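You operate a simulated robot arm through the tools that you are given. There is no shell and no other tool. Be economical: measure what you need, move in short steps, check, and stop when the job is done.

You run a simulated two-armed robot. Do the job below in one go: nothing can be reset, and whatever is moved stays where it is left.

TASK
Shut the valve with the red lever and crate it; drain the other.
Fine: hold each valve while you turn its lever; the shut one goes in the blue crate; open the other fully and stand it in the drip tray.

Only the result counts: the job must be done as asked and must still hold three seconds after the hand-in. Knocking over, shifting, dropping, spilling or breaking anything else fails it.

THE ROBOT
Two 7-joint arms with two-finger parallel grippers on one trunk, on a base that drives. Base frame: it is fixed to the floor where the robot stands at the start and does not move with it; the origin is under the middle of the robot, x ahead of it, y to its left, z up. Readings come in m, degrees, newtons and seconds.
The left shoulder is at the start at [0.06, 0.144, 0.926], the right one opposite. With the tool pointing down near the work surface each hand reaches from about 0.32 to 0.74 m from the robot's upright axis, wherever it stands, measured 20 degrees to its own side. Places, roughly: blue valve lever [0.6, 0.4, 0.9]; inside of the blue crate [0.8, 0.7, 0.8]; inside of the steel drip tray [0.5, 0.7, 0.8]; red valve lever [0.6, 0, 0.9]. Payload 1.57 kg a hand.
Tool frame (each hand has its own): the origin (TCP) lies between the finger pads and is the grasp point; the fingertips stand 0.03 m ahead of it; z points along the fingers, y is the line along which they close. Largest opening 0.11 m; finger width 0.024, thickness 0.012; the body of the gripper, 0.048 by 0.112 m, starts 0.078 m behind the TCP.
Orientation is that of the tool frame in the base frame, as [roll, pitch, yaw] about the fixed x, y, z axes, in that order (R = Rz(yaw) Ry(pitch) Rx(roll)). With the fingers straight down and closing along the base's y, the tool's x points along the base's -x, its y along +y and its z along -z.

THE INTERFACE
- The arms move only by the tool servo_tool. It takes "left_increments", "right_increments" or both (then of equal length, played together; a hand with none holds still); each is a list of rows, each a list of 3 entries, a list of its own where there are three numbers: the turn, a rotation vector about the tool's x, y, z in degrees, then the shift along the tool's x, y, z in m, then the finger opening in m, from 0 to 0.11. In form: [[[ax, ay, az], [tx, ty, tz], gripper], ...]. A call has 1 to 20 rows; each row is the pose to reach, as a shift and turn from the pose commanded when the call began, along the tool's axes at that moment. Each row takes 0.2 s and may step no farther than 0.05 m and 8.6 degrees from the row before; otherwise, or with a gripper value out of range, the whole call is refused. A pose out of reach is approached as far as the arm can. The call stops where the force on the tool passes 40 N (or 10 N more than at its start, if that is more) or the arm is blocked; 0.2 s more then pass. The fingers move at their own pace (about 0.045 m/s each) and stop on an object; they squeeze with about 43 N. The grip force told is the motor's: it shows also when the fingers shut on nothing. Time passes only in rows, and 0.2 s behind the last, so rows that repeat a pose let the fingers close. It gives the time, the measured TCP pose, the force on the tool (base axes), the opening and the grip force at its end, in the units of the frame above (readings bear some noise), with the torque about the TCP (base axes, N m) and any sound that the robot's microphone picked up.
- Cameras (640 x 400 px; columns grow to the right, rows downward): "scene" is now at [0.0381, 0.0294, 1.5309]; the picture's right is [0.38, -0.93, 0.00], its down [-0.74, -0.30, -0.61] and it looks along [0.56, 0.23, -0.79] (base axes); focal length 296 px, centre (320, 200). "left" rides on the left gripper at [0.07, -0.016, -0.141] in its tool frame; the picture's right is [0.23, 0.97, 0.00], its down [-0.86, 0.20, -0.48] and it looks along [-0.47, 0.11, 0.88] (tool axes); focal length 222 px, centre (320, 200). "right" rides on the right gripper at [0.07, 0.016, -0.141] in its tool frame; the picture's right is [-0.23, 0.97, 0.00], its down [-0.86, -0.20, -0.48] and it looks along [-0.47, -0.11, 0.88] (tool axes); focal length 222 px, centre (320, 200). There is no depth. A picture from a camera that has moved, and an enlarged one, comes with that camera's place and axes in the base frame and with its lens.
- grab_frame(camera): a new picture of that camera. The clock stands still meanwhile.
- lift_body(by): slides the trunk up (or, below 0, down) by that many m; the arms and the scene camera ride with it, the base frame stays. It gives what a move gives, with no picture.
- base_move(legs): drives the robot by 1 to 6 legs, each [ahead, left, turn to the left] in m, m and degrees, along the robot's own axes; the way and the turn of a leg run together, so that a leg with both is an arc; at most 1.5 m and 180 degrees a leg. The arms and the cameras ride along, it lands a little off, and it stops where it bumps. It gives what a move gives.
- turn_head(pan, tilt): turns the head with the scene camera to pan (to the left, within 86 degrees either way) and tilt (down, from -29 to 69), counted from straight ahead of the robot. It gives what a move gives.
- zoom(camera, box): a new picture of the part [left, top, right, bottom] of that camera's present view, enlarged. The clock stands still meanwhile.
- finish_job(): hands the job in; it is judged then, once.

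Go step by step. Nothing tells you exact positions but the pictures and the camera data: compare them with the known pose of the tool, close in by small moves and look again before you grip or let go. The budget is 120 turns and 100 pictures, counting those below and the enlarged ones. Unless the task says otherwise, let go and move clear before handing in, and close with one line.

The tools are called by a JSON object that holds its "op" and its "data". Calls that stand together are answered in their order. servo_tool: Moves the arms, as the interface text tells. Its arguments: {"type":"object","properties":{"left_increments":{"type":"array","items":{"type":"array"}},"right_increments":{"type":"array","items":{"type":"array"}}},"required":[]} The other tools are called the same way: lift_body (by) slides the trunk up or down; base_move (legs) drives the base; turn_head (pan, tilt) turns the head that bears the scene camera; grab_frame (camera) takes a picture; zoom (camera, box) takes an enlarged picture of a part of a camera's view; finish_job () hands the job in.

At the start:

```text
clock: 0.0
left_tool_pos: [0.443, 0.3324, 1.0934]
left_tcp_rot: [179.9, 0.1, 179.9]
left_force: [-0.1, 0.1, 0.8]
left_ft_torque: [0.02, 0.04, 0.0]
left_gripper_width: 0.1098
left_grasp_force: 0.1
right_tool_pos: [0.4614, -0.0177, 1.0926]
right_tcp_rot: [180.0, 0.0, 179.9]
right_force: [-0.9, 0.1, 0.8]
right_ft_torque: [0.03, -0.02, -0.03]
right_gripper_width: 0.1099
right_grasp_force: 0.0
trunk travel left (down, up): [-0.525, 0.065]
robot x, y, heading: [0.0014, -0.0017, 0.1]
head pan, tilt: [22.1, 52.6]
```

scene: 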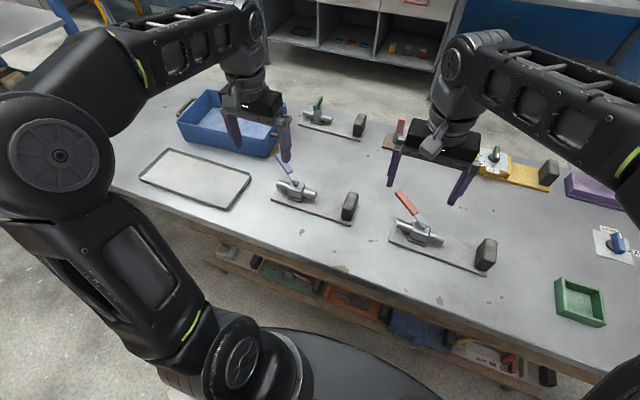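
right: 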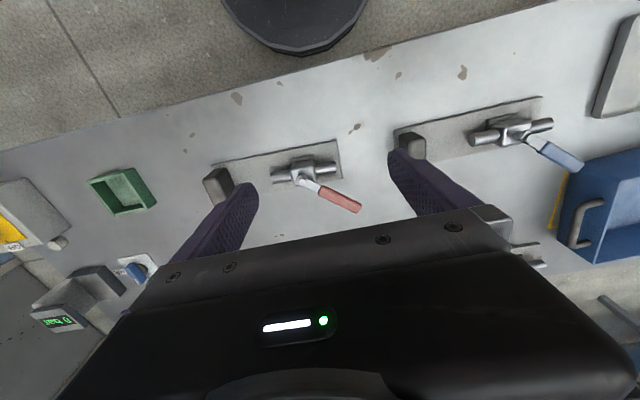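
left: 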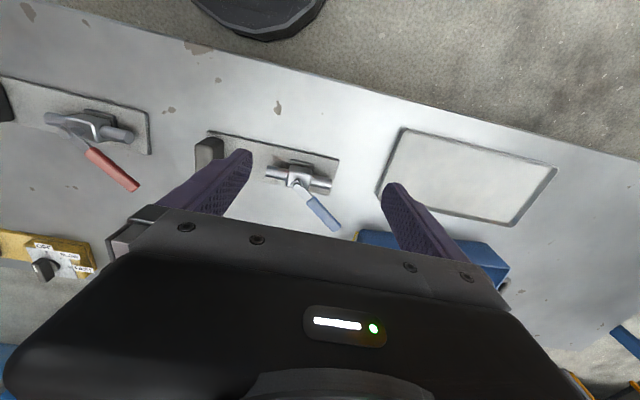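

I see two valves on base plates (blue lever nearer the tray, red lever to the right), plus a third with a green lever further back. I take closer looks first.

{"op": "zoom", "data": {"camera": "scene", "box": [370, 170, 510, 290]}}

{"op": "zoom", "data": {"camera": "scene", "box": [250, 140, 390, 240]}}

{"op": "zoom", "data": {"camera": "right", "box": [200, 100, 400, 225]}}

{"op": "zoom", "data": {"camera": "left", "box": [190, 120, 350, 240]}}

```text
3.33 times, centred on (440, 230) of scene
camera zoom: at [0.0381, 0.0294, 1.5309], right [0.38, -0.93, 0.0], down [-0.74, -0.3, -0.61], along [0.56, 0.23, -0.79], focal length 986 px, centre (-80, 100)
```

zoom: 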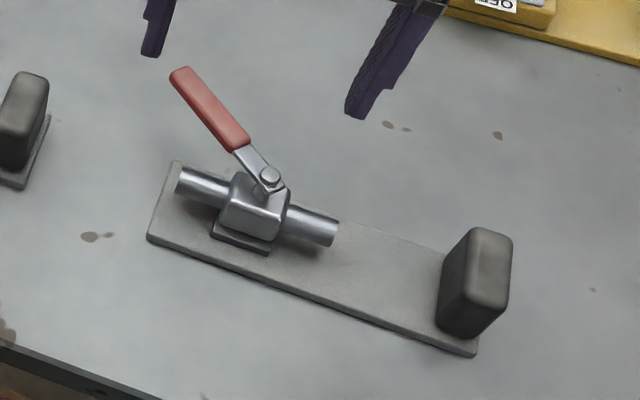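

```text
4.00 times, centred on (320, 190) of scene
camera zoom: at [0.0381, 0.0294, 1.5309], right [0.38, -0.93, 0.0], down [-0.74, -0.3, -0.61], along [0.56, 0.23, -0.79], focal length 1183 px, centre (320, 240)
```

zoom: 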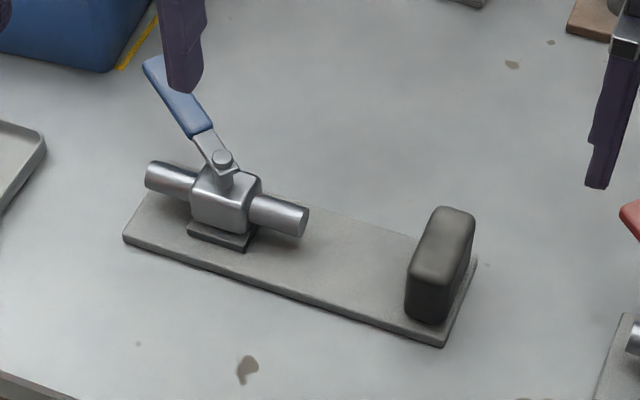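

```text
3.20 times, centred on (300, 162) of right
camera zoom: at [0.3903, -0.0004, 1.2354], right [0.23, 0.97, 0.0], down [0.86, -0.2, 0.48], along [0.47, -0.11, -0.88], focal length 711 px, centre (384, 320)
```

zoom: 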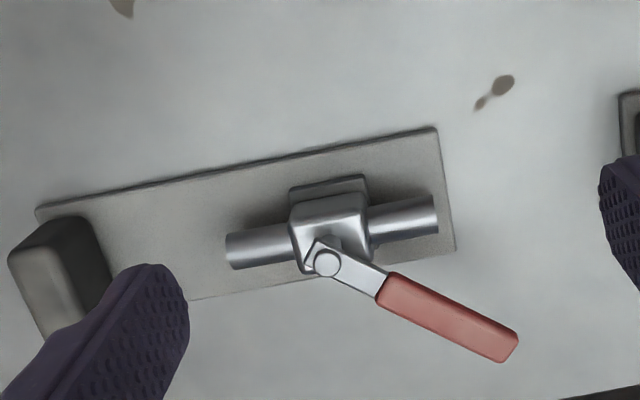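

```text
3.33 times, centred on (270, 180) of left
camera zoom: at [0.3737, 0.3158, 1.2357], right [-0.23, 0.97, 0.0], down [0.86, 0.2, 0.48], along [0.47, 0.11, -0.88], focal length 740 px, centre (487, 267)
```

zoom: 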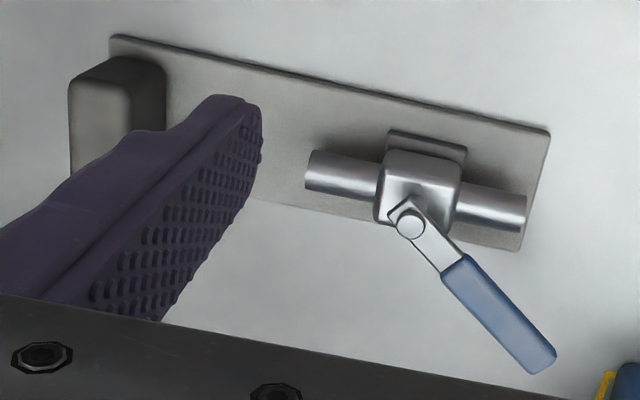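

The valves sit on plates (about 0.27 × 0.09 m along y), with a block at the -y end as a holding post; red pivot is about [0.548,-0.07,0.855] and its lever points about 45° between +y and +x. I bring the right hand above the red valve's block and look from there.

{"op": "servo_tool", "data": {"right_increments": [[[0, 0, 0], [-0.013, -0.038, 0.01], 0.1], [[0, 0, 0], [-0.026, -0.076, 0.02], 0.1], [[0, 0, 0], [-0.04, -0.114, 0.03], 0.1], [[0, 0, 0], [-0.053, -0.152, 0.04], 0.1], [[0, 0, 0], [-0.066, -0.19, 0.05], 0.1], [[0, 0, 0], [-0.08, -0.227, 0.06], 0.1]]}}

{"op": "grab_frame", "data": {"camera": "right"}}

{"op": "grab_frame", "data": {"camera": "scene"}}

```text
clock: 1.4
left_tool_pos: [0.443, 0.3314, 1.0947]
left_tcp_rot: [-180.0, 0.0, -179.9]
left_force: [-0.4, -0.3, 0.0]
left_ft_torque: [0.01, 0.0, -0.05]
left_gripper_width: 0.11
left_grasp_force: 0.0
right_tool_pos: [0.5439, -0.2438, 1.032]
right_tcp_rot: [179.9, 0.0, -180.0]
right_force: [0.9, -0.5, 0.3]
right_ft_torque: [0.01, 0.02, 0.0]
right_gripper_width: 0.0999
right_grasp_force: 0.3
trunk travel left (down, up): [-0.525, 0.065]
robot x, y, heading: [0.0048, -0.0006, 0.1]
head pan, tilt: [22.1, 52.6]
```

```text
92 pictures are left
camera right: at [0.4737, -0.228, 1.1734], right [0.23, 0.97, 0.0], down [0.86, -0.2, 0.48], along [0.47, -0.11, -0.88], focal length 222 px, centre (320, 200)
```

right: 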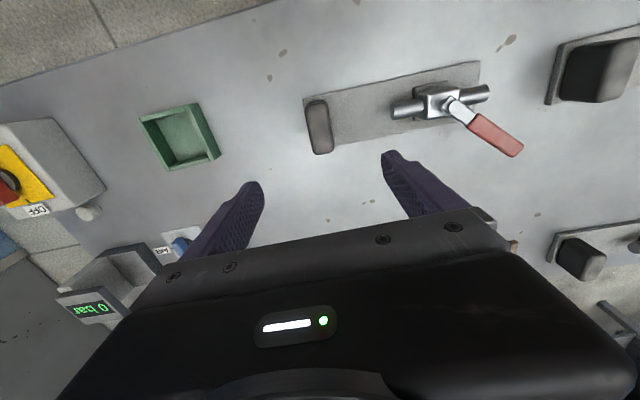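

```text
91 pictures are left
camera scene: at [0.0388, 0.0288, 1.5309], right [0.38, -0.93, 0.0], down [-0.74, -0.3, -0.61], along [0.56, 0.23, -0.79], focal length 296 px, centre (320, 200)
```

scene: 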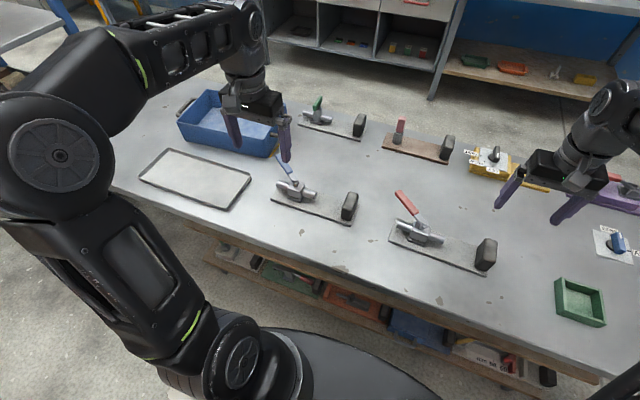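

The block is centred at about [0.533,-0.244], 0.033 m thick in y. I lower the right hand over it and close.

{"op": "servo_tool", "data": {"right_increments": [[[0, 0, 0], [0.003, 0, 0.04], 0.09], [[0, 0, 0], [0.006, 0, 0.08], 0.09], [[0, 0, 0], [0.009, 0, 0.12], 0.09], [[0, 0, 0], [0.009, 0, 0.15], 0.09], [[0, 0, 0], [0.009, 0, 0.17], 0.09], [[0, 0, 0], [0.009, 0, 0.185], 0.09], [[0, 0, 0], [0.009, 0, 0.197], 0.09]]}}

{"op": "grab_frame", "data": {"camera": "right"}}

{"op": "zoom", "data": {"camera": "scene", "box": [370, 130, 530, 290]}}

```text
clock: 3.0
left_tool_pos: [0.442, 0.3324, 1.0924]
left_tcp_rot: [179.9, -0.1, -180.0]
left_force: [-0.2, -0.4, 0.5]
left_ft_torque: [0.0, 0.0, -0.01]
left_gripper_width: 0.11
left_grasp_force: 0.1
right_tool_pos: [0.5325, -0.2472, 0.8357]
right_tcp_rot: [-180.0, 0.0, -180.0]
right_force: [-0.1, 0.5, 0.3]
right_ft_torque: [0.04, 0.0, 0.02]
right_gripper_width: 0.09
right_grasp_force: 0.1
trunk travel left (down, up): [-0.525, 0.065]
robot x, y, heading: [0.0023, 0.0022, 0.1]
head pan, tilt: [22.1, 52.6]
```

```text
90 pictures are left
camera right: at [0.4616, -0.2302, 0.9766], right [0.23, 0.97, 0.0], down [0.85, -0.2, 0.48], along [0.47, -0.11, -0.88], focal length 222 px, centre (320, 200)
```

right: 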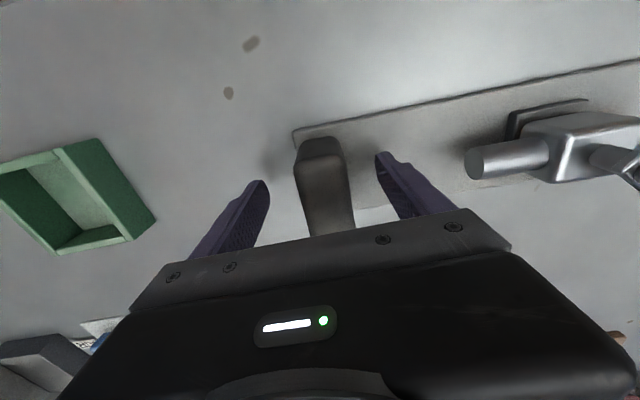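

```text
2.50 times, centred on (450, 210) of scene
camera zoom: at [0.0383, 0.0293, 1.5309], right [0.38, -0.93, 0.0], down [-0.74, -0.3, -0.61], along [0.56, 0.23, -0.79], focal length 740 px, centre (-5, 175)
```

zoom: 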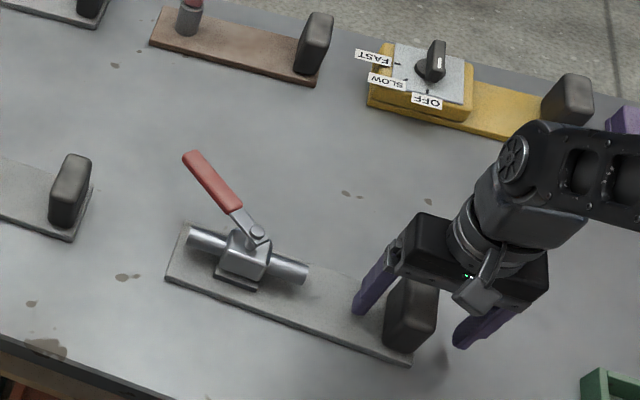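

The block is between the fingers. I close the right hand on it and bring the left hand, closed, above the push start beside the red lever.

{"op": "servo_tool", "data": {"right_increments": [[[0, 0, 0], [0, 0, 0], 0.06], [[0, 0, 0], [0, 0, 0], 0.03], [[0, 0, 0], [0, 0, 0], 0.0], [[0, 0, 0], [0, 0, 0], 0.0], [[0, 0, 0], [0, 0, 0], 0.0], [[0, 0, 0], [0, 0, 0], 0.0], [[0, 0, 0], [0, 0, 0], 0.0], [[0, 0, 0], [0, 0, 0], 0.0]], "left_increments": [[[0, 0, 0], [-0.018, -0.038, 0.011], 0.08], [[0, 0, 0], [-0.035, -0.075, 0.022], 0.05], [[0, 0, 0], [-0.053, -0.113, 0.034], 0.02], [[0, 0, 0], [-0.07, -0.15, 0.045], 0.0], [[0, 0, 0], [-0.088, -0.19, 0.056], 0.0], [[0, 0, 0], [-0.106, -0.226, 0.067], 0.0], [[0, 0, 0], [-0.123, -0.264, 0.079], 0.0], [[0, 0, 0], [-0.141, -0.302, 0.09], 0.0]]}}

{"op": "grab_frame", "data": {"camera": "left"}}

{"op": "zoom", "data": {"camera": "scene", "box": [340, 130, 520, 290]}}

```text
clock: 4.8
left_tool_pos: [0.587, 0.0316, 1.0042]
left_tcp_rot: [180.0, -0.1, -180.0]
left_force: [0.3, -0.2, -0.6]
left_ft_torque: [-0.04, -0.01, 0.02]
left_gripper_width: 0.0
left_grasp_force: 21.0
right_tool_pos: [0.5336, -0.2459, 0.8357]
right_tcp_rot: [180.0, 0.1, -180.0]
right_force: [0.5, -2.2, 4.0]
right_ft_torque: [0.39, 0.22, -0.02]
right_gripper_width: 0.0339
right_grasp_force: 41.7
trunk travel left (down, up): [-0.525, 0.065]
robot x, y, heading: [0.0022, -0.003, -0.3]
head pan, tilt: [22.1, 52.6]
```

```text
88 pictures are left
camera left: at [0.5172, 0.0159, 1.1463], right [-0.23, 0.97, 0.0], down [0.85, 0.2, 0.48], along [0.47, 0.11, -0.88], focal length 222 px, centre (320, 200)
```

left: 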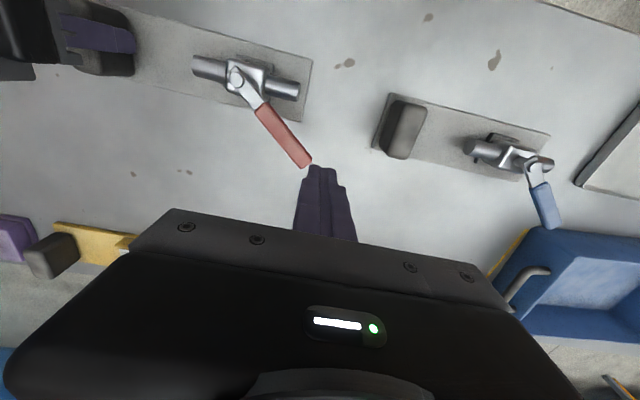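

```text
2.50 times, centred on (430, 210) of scene
camera zoom: at [0.0378, 0.0289, 1.531], right [0.38, -0.93, 0.0], down [-0.74, -0.3, -0.61], along [0.56, 0.23, -0.79], focal length 740 px, centre (45, 175)
```

zoom: 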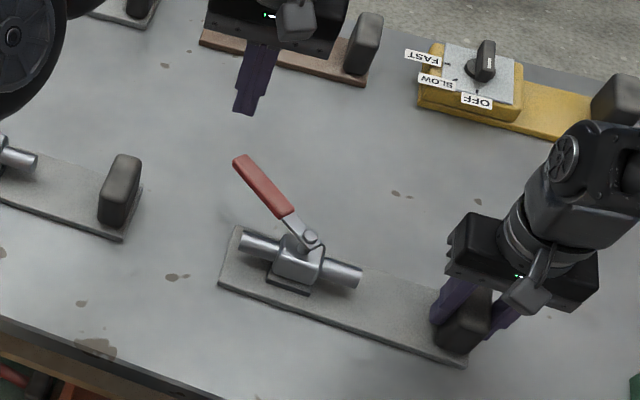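

Lever confirmed at about 48° from +x, pivot ≈ [0.540,-0.073]. I lower the left fingers on its +y side to lever height and check.

{"op": "servo_tool", "data": {"left_increments": [[[0, 0, 0], [0.004, -0.006, 0.04], 0], [[0, 0, 0], [0.007, -0.012, 0.08], 0], [[0, 0, 0], [0.007, -0.012, 0.11], 0], [[0, 0, 0], [0.007, -0.012, 0.138], 0], [[0, 0, 0], [0.007, -0.012, 0.138], 0]]}}

{"op": "grab_frame", "data": {"camera": "left"}}

{"op": "zoom", "data": {"camera": "scene", "box": [340, 130, 520, 290]}}

```text
clock: 6.0
left_tool_pos: [0.577, 0.018, 0.8672]
left_tcp_rot: [-180.0, 0.0, -180.0]
left_force: [-0.6, -0.6, 0.4]
left_ft_torque: [0.01, 0.02, -0.01]
left_gripper_width: 0.0
left_grasp_force: 21.5
right_tool_pos: [0.5317, -0.2463, 0.8344]
right_tcp_rot: [179.9, 0.0, 180.0]
right_force: [0.0, 1.4, 0.5]
right_ft_torque: [-0.01, 0.01, 0.07]
right_gripper_width: 0.0335
right_grasp_force: 41.5
trunk travel left (down, up): [-0.525, 0.065]
robot x, y, heading: [-0.0012, 0.0006, 0.3]
head pan, tilt: [22.1, 52.6]
```

```text
86 pictures are left
camera left: at [0.5075, 0.0018, 1.0085], right [-0.23, 0.97, 0.0], down [0.85, 0.2, 0.48], along [0.47, 0.11, -0.88], focal length 222 px, centre (320, 200)
```

left: 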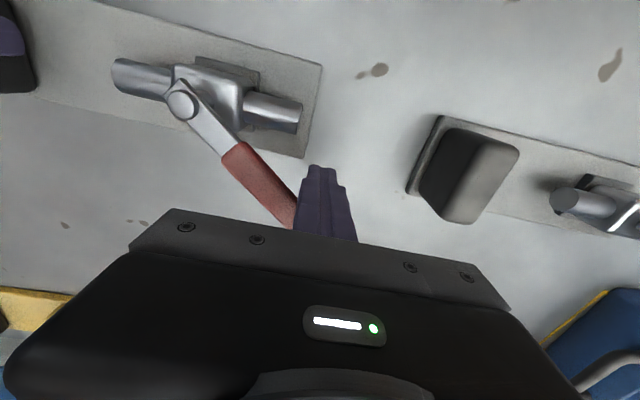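

```text
2.50 times, centred on (430, 210) of scene
camera zoom: at [0.038, 0.0295, 1.5309], right [0.38, -0.93, 0.0], down [-0.74, -0.3, -0.61], along [0.56, 0.23, -0.79], focal length 740 px, centre (45, 175)
```

zoom: 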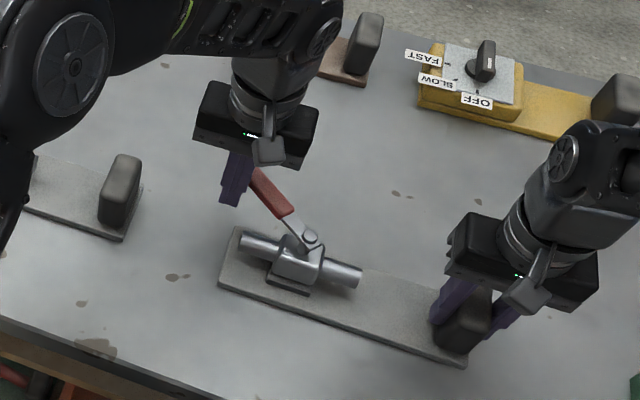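

The fingers stand beside the lever on the right side. I sweep it clockwise towards the perpendicular (shut) position.

{"op": "servo_tool", "data": {"left_increments": [[[0, 0, 0], [-0.009, -0.007, 0], 0], [[0, 0, 0], [-0.0187, -0.0146, 0], 0], [[0, 0, 0], [-0.025, -0.02, 0], 0], [[0, 0, 0], [-0.0313, -0.026, 0], 0], [[0, 0, 0], [-0.0367, -0.0325, 0], 0], [[0, 0, 0], [-0.0418, -0.0394, 0], 0], [[0, 0, 0], [-0.046, -0.047, 0], 0], [[0, 0, 0], [-0.0498, -0.0544, 0], 0], [[0, 0, 0], [-0.0525, -0.0625, 0], 0], [[0, 0, 0], [-0.055, -0.0706, 0], 0]]}}

{"op": "grab_frame", "data": {"camera": "left"}}

{"op": "zoom", "data": {"camera": "scene", "box": [340, 130, 520, 290]}}

```text
clock: 8.2
left_tool_pos: [0.633, -0.0514, 0.8655]
left_tcp_rot: [180.0, 0.1, -180.0]
left_force: [-2.6, 3.4, -1.1]
left_ft_torque: [0.02, -0.01, -0.06]
left_gripper_width: 0.0
left_grasp_force: 21.8
right_tool_pos: [0.5314, -0.2469, 0.8347]
right_tcp_rot: [179.9, 0.0, -179.9]
right_force: [4.0, -4.8, 2.5]
right_ft_torque: [0.07, -0.24, -0.91]
right_gripper_width: 0.0338
right_grasp_force: 41.5
trunk travel left (down, up): [-0.525, 0.065]
robot x, y, heading: [0.0021, 0.0012, 0.2]
head pan, tilt: [22.1, 52.6]
```

```text
84 pictures are left
camera left: at [0.5632, -0.0691, 1.0076], right [-0.23, 0.97, 0.0], down [0.85, 0.2, 0.48], along [0.47, 0.11, -0.88], focal length 222 px, centre (320, 200)
```

left: 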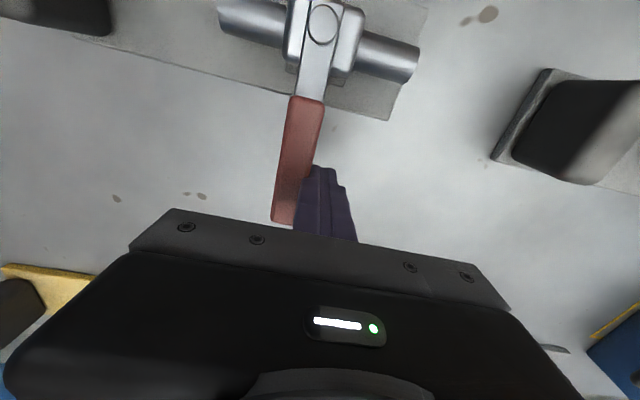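

```text
2.50 times, centred on (430, 210) of scene
camera zoom: at [0.0383, 0.0292, 1.531], right [0.38, -0.93, 0.0], down [-0.74, -0.3, -0.61], along [0.56, 0.23, -0.79], focal length 740 px, centre (45, 175)
```

zoom: 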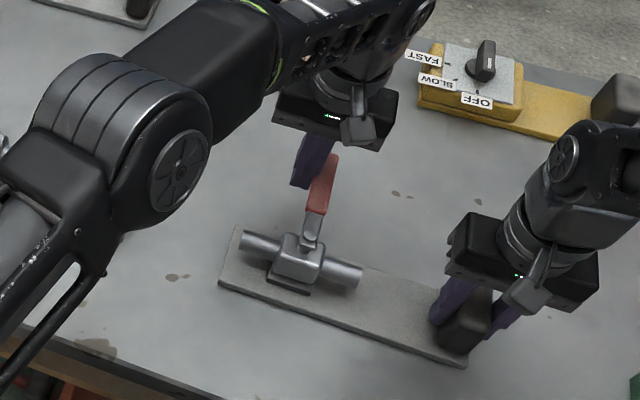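

The lever is almost perpendicular and moves freely. I press on gently to find the end stop.

{"op": "servo_tool", "data": {"left_increments": [[[0, 0, 0], [-0.0005, -0.004, 0], 0], [[0, 0, 0], [-0.001, -0.008, 0], 0], [[0, 0, 0], [-0.001, -0.008, 0], 0]]}}

{"op": "grab_frame", "data": {"camera": "left"}}

```text
clock: 9.0
left_tool_pos: [0.6359, -0.058, 0.8663]
left_tcp_rot: [179.6, 0.1, -179.9]
left_force: [4.8, 25.5, -2.0]
left_ft_torque: [0.08, -0.05, -0.26]
left_gripper_width: 0.0002
left_grasp_force: 20.9
right_tool_pos: [0.5324, -0.2492, 0.8353]
right_tcp_rot: [-179.7, 0.0, 179.7]
right_force: [-2.5, -24.2, 6.0]
right_ft_torque: [0.57, -0.7, -1.48]
right_gripper_width: 0.034
right_grasp_force: 42.1
trunk travel left (down, up): [-0.525, 0.065]
robot x, y, heading: [0.0028, -0.0004, -0.1]
head pan, tilt: [22.1, 52.6]
```

```text
82 pictures are left
camera left: at [0.566, -0.0752, 1.0078], right [-0.23, 0.97, 0.0], down [0.85, 0.2, 0.48], along [0.47, 0.11, -0.88], focal length 222 px, centre (320, 200)
```

left: 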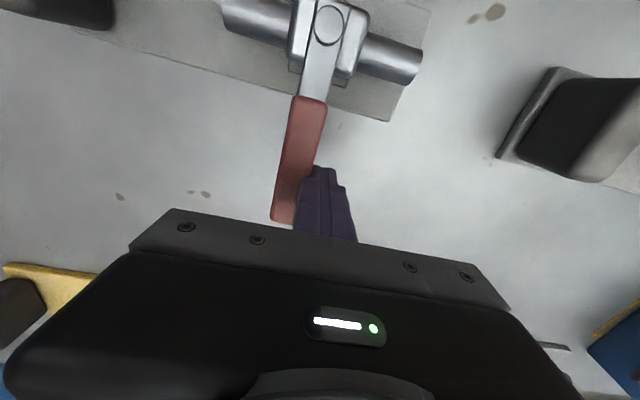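

25 N: the lever is at its stop. I back the left hand off and up, then look at the lever.

{"op": "servo_tool", "data": {"left_increments": [[[0, 0, 0], [0, 0.02, 0], 0], [[0, 0, 0], [0, 0.04, 0], 0], [[0, 0, 0], [0, 0.05, -0.04], 0], [[0, 0, 0], [0, 0.06, -0.085], 0], [[0, 0, 0], [0.02, 0.08, -0.125], 0], [[0, 0, 0], [0.05, 0.11, -0.15], 0], [[0, 0, 0], [0.08, 0.14, -0.17], 0], [[0, 0, 0], [0.1, 0.18, -0.19], 0]]}}

{"op": "zoom", "data": {"camera": "scene", "box": [340, 130, 520, 290]}}

{"op": "grab_frame", "data": {"camera": "left"}}

```text
clock: 10.8
left_tool_pos: [0.5307, 0.1209, 1.0581]
left_tcp_rot: [-179.9, 0.0, -180.0]
left_force: [0.4, 1.0, 0.0]
left_ft_torque: [0.0, -0.01, 0.0]
left_gripper_width: 0.0001
left_grasp_force: 20.7
right_tool_pos: [0.5307, -0.2459, 0.8357]
right_tcp_rot: [180.0, -0.1, -179.9]
right_force: [-0.4, 1.1, 1.0]
right_ft_torque: [0.6, -0.07, 0.27]
right_gripper_width: 0.0338
right_grasp_force: 41.9
trunk travel left (down, up): [-0.525, 0.065]
robot x, y, heading: [0.0007, -0.0012, 0.2]
head pan, tilt: [22.1, 52.6]
```

```text
2.50 times, centred on (430, 210) of scene
camera zoom: at [0.0377, 0.03, 1.5309], right [0.38, -0.93, 0.0], down [-0.74, -0.3, -0.61], along [0.56, 0.23, -0.79], focal length 740 px, centre (45, 175)
```

zoom: 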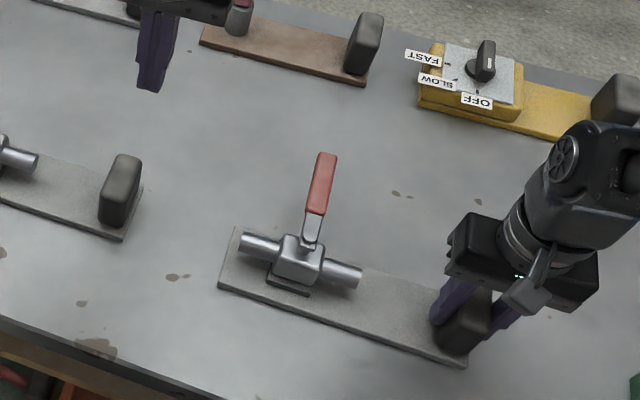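

```text
80 pictures are left
camera left: at [0.4608, 0.1049, 1.1999], right [-0.23, 0.97, 0.0], down [0.86, 0.2, 0.48], along [0.47, 0.11, -0.88], focal length 222 px, centre (320, 200)
```

left: 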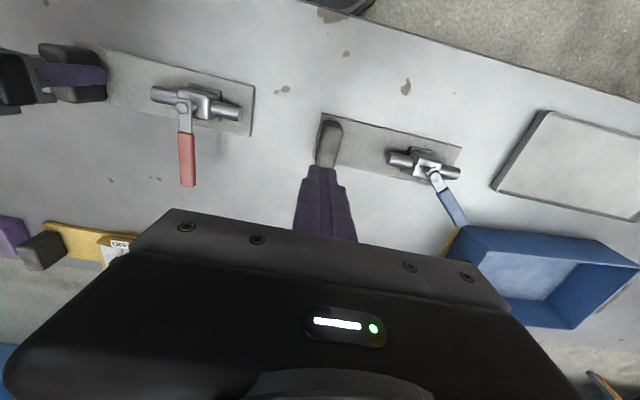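

The red valve is shut and stays. I test-lift it with the right hand by the block.

{"op": "servo_tool", "data": {"right_increments": [[[0, 0, 0], [0, 0, -0.01], 0], [[0, 0, 0], [0, 0, -0.02], 0], [[0, 0, 0], [0, 0, -0.03], 0], [[0, 0, 0], [0, 0, -0.03], 0], [[0, 0, 0], [0, 0, -0.03], 0]]}}

{"op": "zoom", "data": {"camera": "scene", "box": [340, 130, 520, 290]}}

```text
clock: 12.0
left_tool_pos: [0.5309, 0.1209, 1.0572]
left_tcp_rot: [-180.0, 0.0, -180.0]
left_force: [-0.1, 0.2, 1.1]
left_ft_torque: [-0.01, 0.03, -0.02]
left_gripper_width: 0.0
left_grasp_force: 21.6
right_tool_pos: [0.5324, -0.2445, 0.8669]
right_tcp_rot: [-180.0, 0.1, 180.0]
right_force: [-0.3, 0.5, -3.9]
right_ft_torque: [-0.36, 0.06, 0.01]
right_gripper_width: 0.0337
right_grasp_force: 41.5
trunk travel left (down, up): [-0.525, 0.065]
robot x, y, heading: [0.0006, -0.0021, -0.0]
head pan, tilt: [22.1, 52.6]
```

```text
2.50 times, centred on (430, 210) of scene
camera zoom: at [0.0384, 0.0293, 1.5309], right [0.38, -0.93, 0.0], down [-0.74, -0.3, -0.61], along [0.56, 0.23, -0.79], focal length 740 px, centre (45, 175)
```

zoom: 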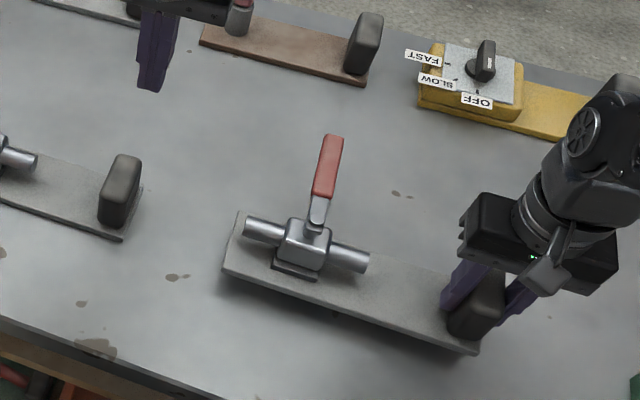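

It holds level and light (about 0.4 kg). I raise it high, tuck the left hand back, and then drive left in front of the crate.

{"op": "servo_tool", "data": {"right_increments": [[[0, 0, 0], [0.0, 0, -0.03], 0], [[0, 0, 0], [0, 0, -0.06], 0], [[0, 0, 0], [0.0, 0, -0.09], 0], [[0, 0, 0], [0.0, 0, -0.12], 0], [[0, 0, 0], [0.0, 0, -0.15], 0], [[0, 0, 0], [0.0, 0, -0.18], 0], [[0, 0, 0], [0.0, 0, -0.2], 0]], "left_increments": [[[0, 0, 0], [0.01, 0.04, -0.01], 0.03], [[0, 0, 0], [0.02, 0.08, -0.02], 0.03], [[0, 0, 0], [0.04, 0.12, -0.03], 0.03], [[0, 0, 0], [0.06, 0.16, -0.04], 0.03], [[0, 0, 0], [0.08, 0.2, -0.05], 0.03], [[0, 0, 0], [0.09, 0.24, -0.06], 0.03], [[0, 0, 0], [0.09, 0.26, -0.08], 0.03]]}}

{"op": "turn_head", "data": {"pan": 35, "tilt": 50}}

{"op": "grab_frame", "data": {"camera": "scene"}}

```text
clock: 13.6
left_tool_pos: [0.4423, 0.383, 1.1128]
left_tcp_rot: [-179.7, 0.2, 179.8]
left_force: [0.2, 1.2, 0.6]
left_ft_torque: [-0.23, -0.08, 0.0]
left_gripper_width: 0.0302
left_grasp_force: 0.0
left hand out of reach, approached as far as the arm can: row 7
right_tool_pos: [0.5313, -0.2376, 1.0706]
right_tcp_rot: [-179.7, 0.0, -179.7]
right_force: [0.5, 1.2, -1.8]
right_ft_torque: [-0.5, -0.01, 0.03]
right_gripper_width: 0.0336
right_grasp_force: 41.7
trunk travel left (down, up): [-0.525, 0.065]
robot x, y, heading: [-0.0005, 0.0047, -0.1]
head pan, tilt: [22.1, 52.6]
```

```text
clock: 14.3
left_tool_pos: [0.4437, 0.3759, 1.1139]
left_tcp_rot: [179.9, 0.1, 179.8]
left_force: [0.2, 0.1, -0.6]
left_ft_torque: [-0.04, -0.02, 0.0]
left_gripper_width: 0.0304
left_grasp_force: 0.0
right_tool_pos: [0.5329, -0.2437, 1.0683]
right_tcp_rot: [180.0, 0.0, 180.0]
right_force: [0.2, 0.1, -1.7]
right_ft_torque: [-0.37, 0.05, -0.03]
right_gripper_width: 0.0337
right_grasp_force: 42.0
trunk travel left (down, up): [-0.525, 0.065]
robot x, y, heading: [0.0003, -0.0038, 0.1]
head pan, tilt: [35.0, 50.0]
```

```text
78 pictures are left
camera scene: at [0.0323, 0.0455, 1.5343], right [0.57, -0.82, 0.0], down [-0.63, -0.44, -0.64], along [0.53, 0.37, -0.77], focal length 296 px, centre (320, 200)
```

scene: 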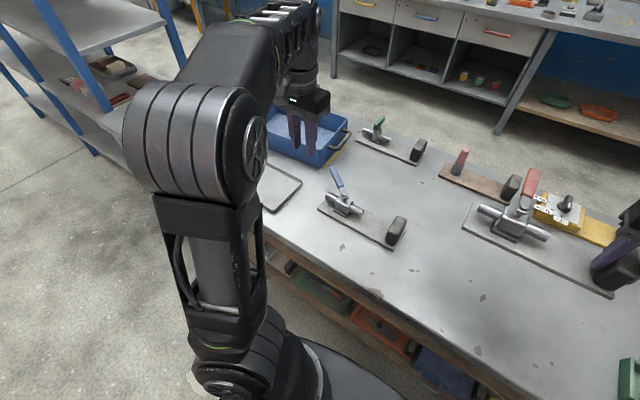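

The way to the left is clear. I drive 0.6 m left with the valve held high.

{"op": "base_move", "data": {"legs": [[0, 0.3, 0], [0, 0.3, 0]]}}

{"op": "turn_head", "data": {"pan": 0, "tilt": 50}}

{"op": "grab_frame", "data": {"camera": "scene"}}

{"op": "grab_frame", "data": {"camera": "left"}}

```text
clock: 18.1
left_tool_pos: [0.4464, 0.9972, 1.113]
left_tcp_rot: [-180.0, -0.1, 179.7]
left_force: [0.4, -0.2, -0.8]
left_ft_torque: [-0.05, 0.05, -0.03]
left_gripper_width: 0.0299
left_grasp_force: 0.1
right_tool_pos: [0.5332, 0.3736, 1.0673]
right_tcp_rot: [-180.0, 0.0, 179.7]
right_force: [-0.5, -0.6, -3.0]
right_ft_torque: [-0.42, 0.05, -0.05]
right_gripper_width: 0.0339
right_grasp_force: 41.7
trunk travel left (down, up): [-0.525, 0.065]
robot x, y, heading: [0.0013, 0.621, -0.3]
head pan, tilt: [35.0, 50.0]
```

```text
clock: 19.1
left_tool_pos: [0.4474, 0.9953, 1.1137]
left_tcp_rot: [180.0, -0.1, 179.7]
left_force: [-0.1, -0.2, 0.1]
left_ft_torque: [-0.02, 0.01, -0.02]
left_gripper_width: 0.0301
left_grasp_force: 0.1
right_tool_pos: [0.5325, 0.3734, 1.0671]
right_tcp_rot: [179.9, 0.0, 179.7]
right_force: [0.0, 0.8, -2.8]
right_ft_torque: [-0.39, 0.07, 0.0]
right_gripper_width: 0.0336
right_grasp_force: 41.3
trunk travel left (down, up): [-0.525, 0.065]
robot x, y, heading: [0.0016, 0.6197, -0.2]
head pan, tilt: [0.0, 50.0]
```

```text
77 pictures are left
camera scene: at [0.0484, 0.6213, 1.5343], right [0.0, -1.0, 0.0], down [-0.77, 0.0, -0.64], along [0.64, 0.0, -0.77], focal length 296 px, centre (320, 200)
```

scene: 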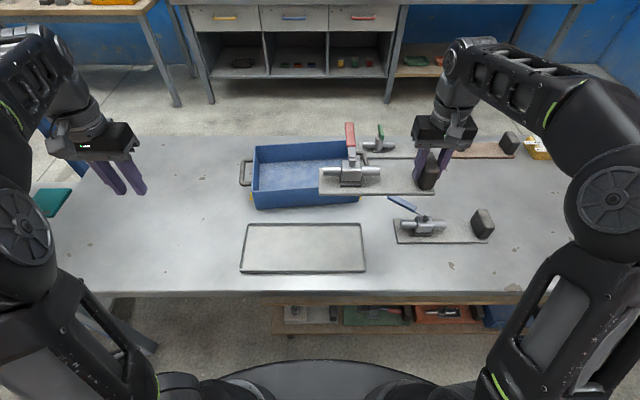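

```text
76 pictures are left
camera left: at [0.3777, 0.9798, 1.2557], right [-0.22, 0.97, 0.0], down [0.86, 0.19, 0.48], along [0.47, 0.11, -0.88], focal length 222 px, centre (320, 200)
```

left: 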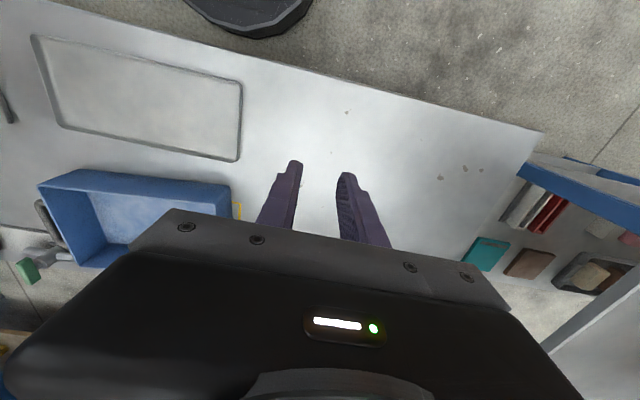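

{"op": "zoom", "data": {"camera": "scene", "box": [220, 110, 480, 280]}}

{"op": "zoom", "data": {"camera": "left", "box": [20, 20, 270, 280]}}

```text
2.35 times, centred on (350, 195) of scene
camera zoom: at [0.0484, 0.6213, 1.5343], right [0.0, -1.0, 0.0], down [-0.77, 0.0, -0.64], along [0.64, 0.0, -0.77], focal length 696 px, centre (249, 212)
```

zoom: 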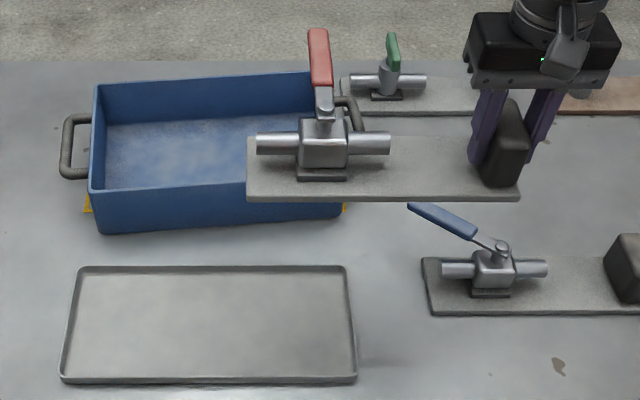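

```text
1.54 times, centred on (145, 150) of left
camera zoom: at [0.3777, 0.9798, 1.2557], right [-0.22, 0.97, 0.0], down [0.86, 0.19, 0.48], along [0.47, 0.11, -0.88], focal length 342 px, centre (589, 277)
```

zoom: 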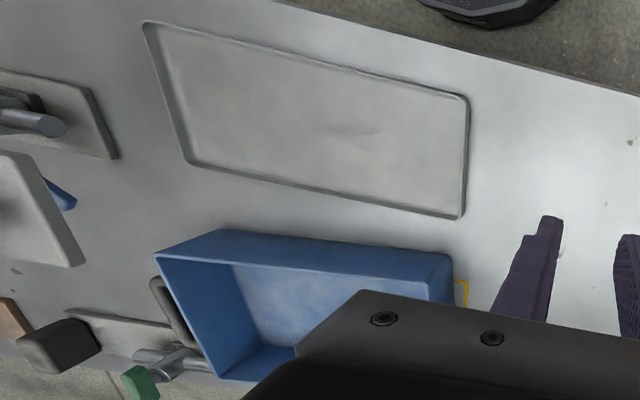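

The crate is turned about 6° (front rim corners ≈ [0.639,0.824] and [0.673,0.494], rim z 0.867), and the plate fits with the lever pointing to its back wall. To reach it I need to be slightly farther forward and left, so I check the room ahead of the base.

{"op": "turn_head", "data": {"pan": 0, "tilt": 69}}

{"op": "grab_frame", "data": {"camera": "scene"}}

```text
clock: 20.0
left_tool_pos: [0.4476, 0.9961, 1.1142]
left_tcp_rot: [-179.9, 0.0, 179.6]
left_force: [-0.8, 0.3, 0.2]
left_ft_torque: [0.01, 0.01, 0.01]
left_gripper_width: 0.0299
left_grasp_force: 0.0
right_tool_pos: [0.5327, 0.3719, 1.0659]
right_tcp_rot: [180.0, 0.0, 179.7]
right_force: [0.3, 0.0, -2.2]
right_ft_torque: [-0.39, 0.07, 0.01]
right_gripper_width: 0.0337
right_grasp_force: 41.4
trunk travel left (down, up): [-0.525, 0.065]
robot x, y, heading: [0.0013, 0.6216, -0.4]
head pan, tilt: [0.0, 68.8]
```

```text
73 pictures are left
camera scene: at [0.0273, 0.6213, 1.5124], right [-0.01, -1.0, 0.0], down [-0.93, 0.0, -0.36], along [0.36, 0.0, -0.93], focal length 296 px, centre (320, 200)
```

scene: 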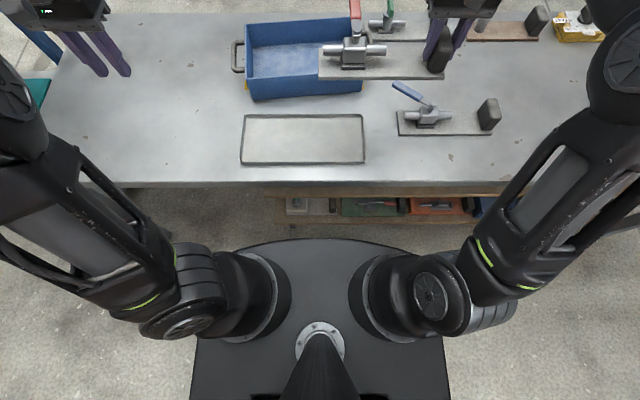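

There is ample room. I drive 0.07 m ahead and 0.15 m left.

{"op": "base_move", "data": {"legs": [[0, 0.15, 0], [0.07, 0, 0]]}}

{"op": "turn_head", "data": {"pan": -12, "tilt": 50}}

{"op": "grab_frame", "data": {"camera": "scene"}}

```text
clock: 21.9
left_tool_pos: [0.5212, 1.1382, 1.1135]
left_tcp_rot: [-179.9, 0.1, 179.8]
left_force: [0.6, 0.3, -0.2]
left_ft_torque: [0.02, 0.08, 0.0]
left_gripper_width: 0.0301
left_grasp_force: 0.1
right_tool_pos: [0.6078, 0.5132, 1.0662]
right_tcp_rot: [-179.9, -0.1, 179.7]
right_force: [0.2, -0.9, -4.1]
right_ft_torque: [-0.39, 0.11, -0.03]
right_gripper_width: 0.0339
right_grasp_force: 41.4
trunk travel left (down, up): [-0.525, 0.065]
robot x, y, heading: [0.0742, 0.7622, -0.3]
head pan, tilt: [0.0, 68.8]
```

```text
clock: 22.7
left_tool_pos: [0.5206, 1.138, 1.1151]
left_tcp_rot: [180.0, 0.0, 179.7]
left_force: [-0.3, 0.3, 0.3]
left_ft_torque: [-0.02, 0.01, -0.02]
left_gripper_width: 0.0299
left_grasp_force: 0.1
right_tool_pos: [0.6059, 0.5141, 1.0671]
right_tcp_rot: [180.0, -0.1, 179.7]
right_force: [-0.6, 0.4, -3.0]
right_ft_torque: [-0.38, 0.08, 0.01]
right_gripper_width: 0.0335
right_grasp_force: 41.3
trunk travel left (down, up): [-0.525, 0.065]
robot x, y, heading: [0.0719, 0.7586, -0.3]
head pan, tilt: [-12.0, 50.0]
```

```text
72 pictures are left
camera scene: at [0.1193, 0.7472, 1.5342], right [-0.21, -0.98, 0.0], down [-0.75, 0.16, -0.64], along [0.63, -0.14, -0.77], focal length 296 px, centre (320, 200)
```

scene: 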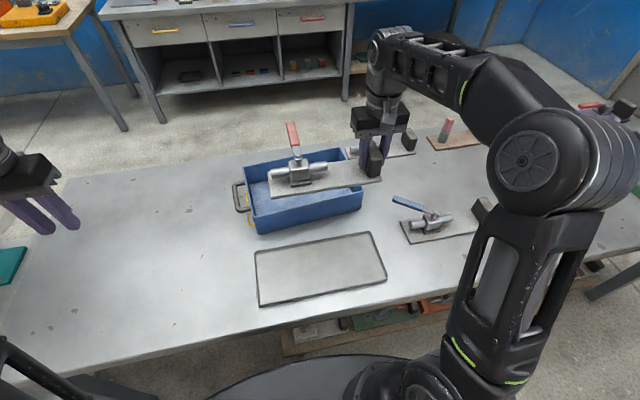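

Now I shift the valve over the crate, turning it 6° to match, and stop above the rim to check.

{"op": "servo_tool", "data": {"right_increments": [[[0, 0, -1], [-0.02, 0.008, 0.01], 0], [[0, 0, -2], [-0.04, 0.016, 0.02], 0], [[0, 0, -3], [-0.06, 0.025, 0.03], 0], [[0, 0, -4], [-0.08, 0.033, 0.05], 0], [[0, 0, -5], [-0.1, 0.042, 0.07], 0], [[0, 0, -6.1], [-0.117, 0.0475, 0.09], 0], [[0, 0, -6.1], [-0.117, 0.0475, 0.1], 0], [[0, 0, -6.1], [-0.117, 0.0475, 0.1], 0]]}}

{"op": "zoom", "data": {"camera": "scene", "box": [210, 110, 430, 250]}}

{"op": "grab_frame", "data": {"camera": "right"}}

```text
clock: 24.5
left_tool_pos: [0.5194, 1.1383, 1.1136]
left_tcp_rot: [-180.0, 0.0, 179.6]
left_force: [1.6, 0.7, 0.2]
left_ft_torque: [0.01, -0.01, 0.0]
left_gripper_width: 0.0298
left_grasp_force: 0.0
right_tool_pos: [0.7241, 0.5621, 0.9678]
right_tcp_rot: [180.0, 0.0, -174.2]
right_force: [-0.8, -0.5, -3.3]
right_ft_torque: [-0.4, 0.01, 0.0]
right_gripper_width: 0.0338
right_grasp_force: 41.6
trunk travel left (down, up): [-0.525, 0.065]
robot x, y, heading: [0.0757, 0.7638, -0.3]
head pan, tilt: [-12.0, 50.0]
```

```text
2.86 times, centred on (320, 180) of scene
camera zoom: at [0.1194, 0.7473, 1.5343], right [-0.21, -0.98, 0.0], down [-0.75, 0.16, -0.64], along [0.63, -0.14, -0.77], focal length 845 px, centre (320, 257)
```

zoom: 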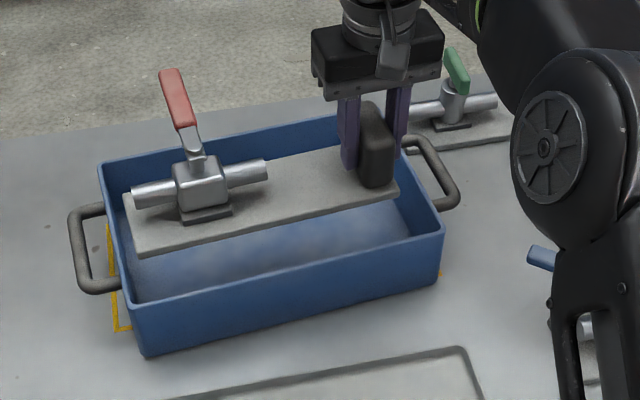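

```text
70 pictures are left
camera right: at [0.6518, 0.5714, 1.1087], right [0.13, 0.99, 0.0], down [0.87, -0.11, 0.48], along [0.47, -0.06, -0.88], focal length 222 px, centre (320, 200)
```

right: 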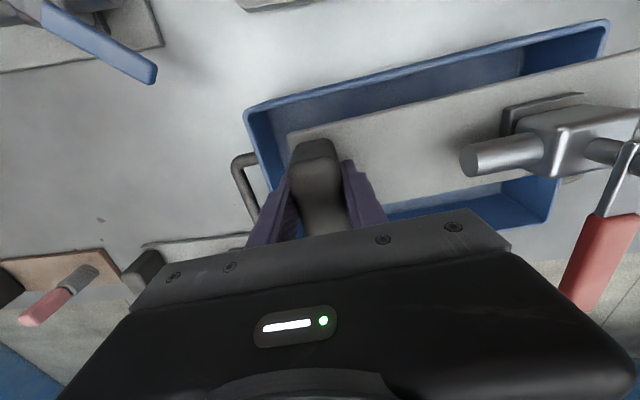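

Projection shows the plate inside the rim with 15 mm or more on all sides and the lever tip within the back wall. I lower it.

{"op": "servo_tool", "data": {"right_increments": [[[0, 0, 0], [0, 0, 0.03], 0], [[0, 0, 0], [0, 0, 0.06], 0], [[0, 0, 0], [0, 0, 0.085], 0], [[0, 0, 0], [0, 0, 0.105], 0], [[0, 0, 0], [0, 0, 0.115], 0], [[0, 0, 0], [0, 0, 0.12], 0], [[0, 0, 0], [0, 0, 0.123], 0]]}}

{"op": "zoom", "data": {"camera": "scene", "box": [210, 110, 430, 250]}}

```text
clock: 26.1
left_tool_pos: [0.5199, 1.1379, 1.1137]
left_tcp_rot: [-180.0, 0.0, 179.6]
left_force: [0.3, 0.2, 0.2]
left_ft_torque: [0.0, 0.03, -0.01]
left_gripper_width: 0.0301
left_grasp_force: 0.0
right_tool_pos: [0.7216, 0.5593, 0.8436]
right_tcp_rot: [-179.9, -0.1, -174.2]
right_force: [-1.0, 1.0, -3.4]
right_ft_torque: [-0.41, 0.05, 0.03]
right_gripper_width: 0.0335
right_grasp_force: 41.7
trunk travel left (down, up): [-0.525, 0.065]
robot x, y, heading: [0.0761, 0.7644, -0.4]
head pan, tilt: [-12.0, 50.0]
```

```text
2.86 times, centred on (320, 180) of scene
camera zoom: at [0.1193, 0.7472, 1.5343], right [-0.21, -0.98, 0.0], down [-0.75, 0.16, -0.64], along [0.63, -0.14, -0.77], focal length 845 px, centre (320, 257)
```

zoom: 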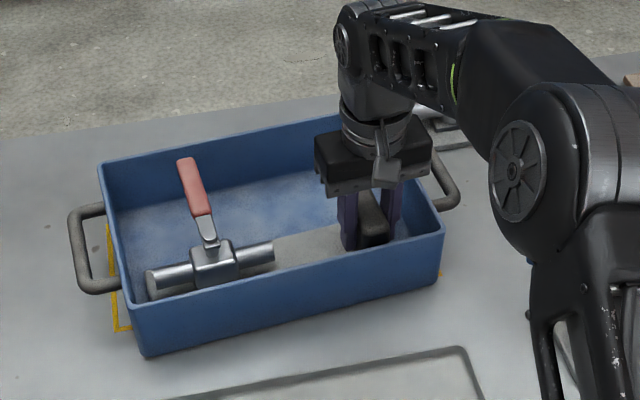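

Not yet on the floor of the crate. I go down a few millimetres more until contact.

{"op": "servo_tool", "data": {"right_increments": [[[0, 0, 0], [0, 0, 0.002], 0], [[0, 0, 0], [0, 0, 0.004], 0], [[0, 0, 0], [0, 0, 0.004], 0]]}}

```text
clock: 26.9
left_tool_pos: [0.5197, 1.1378, 1.115]
left_tcp_rot: [-180.0, 0.1, 179.7]
left_force: [0.2, 0.4, 0.9]
left_ft_torque: [0.03, -0.01, 0.0]
left_gripper_width: 0.0302
left_grasp_force: 0.0
right_tool_pos: [0.7228, 0.5605, 0.8401]
right_tcp_rot: [180.0, 0.1, -174.1]
right_force: [0.3, -0.8, 4.5]
right_ft_torque: [0.39, 0.28, -0.07]
right_gripper_width: 0.0337
right_grasp_force: 41.6
trunk travel left (down, up): [-0.525, 0.065]
robot x, y, heading: [0.0758, 0.7627, -0.3]
head pan, tilt: [-12.0, 50.0]
```

Contact. I open the fingers a little and rise straight up.

{"op": "servo_tool", "data": {"right_increments": [[[0, 0, 0], [0, 0, 0], 0.05], [[0, 0, 0], [0, 0, 0], 0.05], [[0, 0, 0], [0, 0, 0], 0.05], [[0, 0, 0], [0, 0, -0.03], 0.05], [[0, 0, 0], [0, 0, -0.07], 0.05], [[0, 0, 0], [0, 0, -0.12], 0.05], [[0, 0, 0], [0, 0, -0.17], 0.05], [[0, 0, 0], [0, 0, -0.22], 0.05]]}}

{"op": "zoom", "data": {"camera": "scene", "box": [210, 110, 430, 250]}}

```text
clock: 28.7
left_tool_pos: [0.5181, 1.1388, 1.1147]
left_tcp_rot: [180.0, 0.2, 179.6]
left_force: [-0.7, -0.4, 0.1]
left_ft_torque: [0.02, -0.04, 0.01]
left_gripper_width: 0.0303
left_grasp_force: 0.0
right_tool_pos: [0.7081, 0.5599, 1.0237]
right_tcp_rot: [-178.4, 0.8, -173.0]
right_force: [-0.6, 0.2, 0.7]
right_ft_torque: [-0.03, -0.03, 0.0]
right_gripper_width: 0.0503
right_grasp_force: 0.0
right hand out of reach, approached as far as the arm can: row 7, 8
trunk travel left (down, up): [-0.525, 0.065]
robot x, y, heading: [0.076, 0.7621, -0.2]
head pan, tilt: [-12.0, 50.0]
```

```text
2.86 times, centred on (320, 180) of scene
camera zoom: at [0.1165, 0.7484, 1.5344], right [-0.21, -0.98, 0.0], down [-0.75, 0.16, -0.64], along [0.63, -0.14, -0.77], focal length 845 px, centre (320, 257)
```

zoom: 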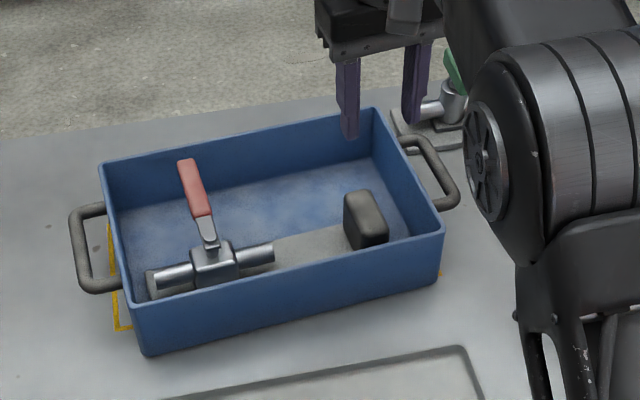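

The red valve lies shut and flat in the crate. I draw the right hand back and drive right to the blue valve.

{"op": "servo_tool", "data": {"right_increments": [[[0, 0, 1], [0.04, 0, 0], 0.09], [[0, 0, 3], [0.08, -0.002, 0], 0.09], [[0, 0, 5], [0.12, -0.004, 0], 0.09], [[0, 0, 5.8], [0.15, -0.005, 0], 0.09], [[0, 0, 5.8], [0.15, -0.005, 0], 0.09]]}}

{"op": "base_move", "data": {"legs": [[-0.07, 0, 0], [0, -0.39, 0.2]]}}

{"op": "turn_head", "data": {"pan": 0, "tilt": 52}}

{"op": "grab_frame", "data": {"camera": "scene"}}

{"op": "grab_frame", "data": {"camera": "right"}}

```text
clock: 29.9
left_tool_pos: [0.5199, 1.1371, 1.1139]
left_tcp_rot: [-179.9, 0.1, 179.7]
left_force: [0.7, -0.1, 0.1]
left_ft_torque: [0.02, -0.02, -0.01]
left_gripper_width: 0.03
left_grasp_force: 0.1
right_tool_pos: [0.5657, 0.5392, 1.0174]
right_tcp_rot: [-180.0, -0.1, 179.9]
right_force: [-0.9, 0.1, 0.0]
right_ft_torque: [-0.01, 0.01, 0.01]
right_gripper_width: 0.0898
right_grasp_force: 0.1
trunk travel left (down, up): [-0.525, 0.065]
robot x, y, heading: [0.0735, 0.7592, -0.3]
head pan, tilt: [-12.0, 50.0]
```

```text
clock: 33.0
left_tool_pos: [0.4463, 0.7506, 1.114]
left_tcp_rot: [179.9, 0.0, 179.9]
left_force: [-0.5, 0.1, 0.6]
left_ft_torque: [0.02, 0.01, 0.01]
left_gripper_width: 0.03
left_grasp_force: 0.1
right_tool_pos: [0.4941, 0.1496, 1.017]
right_tcp_rot: [180.0, -0.1, -179.9]
right_force: [-0.5, -0.2, 1.0]
right_ft_torque: [0.04, 0.02, 0.02]
right_gripper_width: 0.09
right_grasp_force: 0.1
trunk travel left (down, up): [-0.525, 0.065]
robot x, y, heading: [0.0006, 0.3735, -0.1]
head pan, tilt: [-12.0, 50.0]
```

```text
clock: 33.7
left_tool_pos: [0.4479, 0.7504, 1.1138]
left_tcp_rot: [-180.0, 0.1, 179.9]
left_force: [-0.6, -0.5, -0.1]
left_ft_torque: [0.01, -0.02, 0.0]
left_gripper_width: 0.0301
left_grasp_force: 0.0
right_tool_pos: [0.4939, 0.152, 1.0166]
right_tcp_rot: [-179.9, 0.1, -179.8]
right_force: [-0.2, 0.2, 0.5]
right_ft_torque: [0.02, 0.02, 0.0]
right_gripper_width: 0.0897
right_grasp_force: 0.0
trunk travel left (down, up): [-0.525, 0.065]
robot x, y, heading: [0.0003, 0.3684, -0.2]
head pan, tilt: [0.0, 52.0]
```

```text
67 pictures are left
camera scene: at [0.0471, 0.3744, 1.5317], right [0.0, -1.0, 0.0], down [-0.79, 0.0, -0.62], along [0.62, 0.0, -0.79], focal length 296 px, centre (320, 200)
```

scene: 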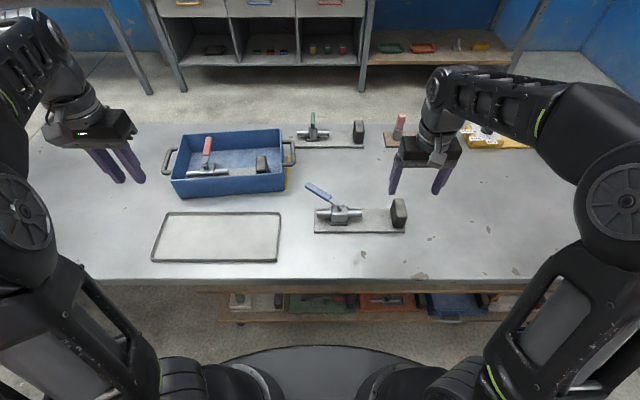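

```text
66 pictures are left
camera right: at [0.4235, 0.1681, 1.1591], right [0.22, 0.97, 0.0], down [0.86, -0.2, 0.48], along [0.47, -0.11, -0.88], focal length 222 px, centre (320, 200)
```

right: 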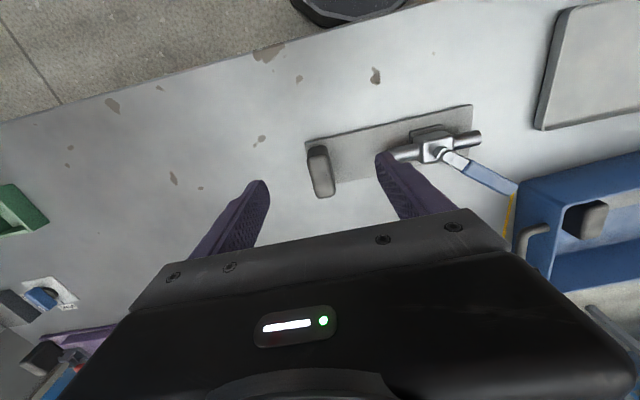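

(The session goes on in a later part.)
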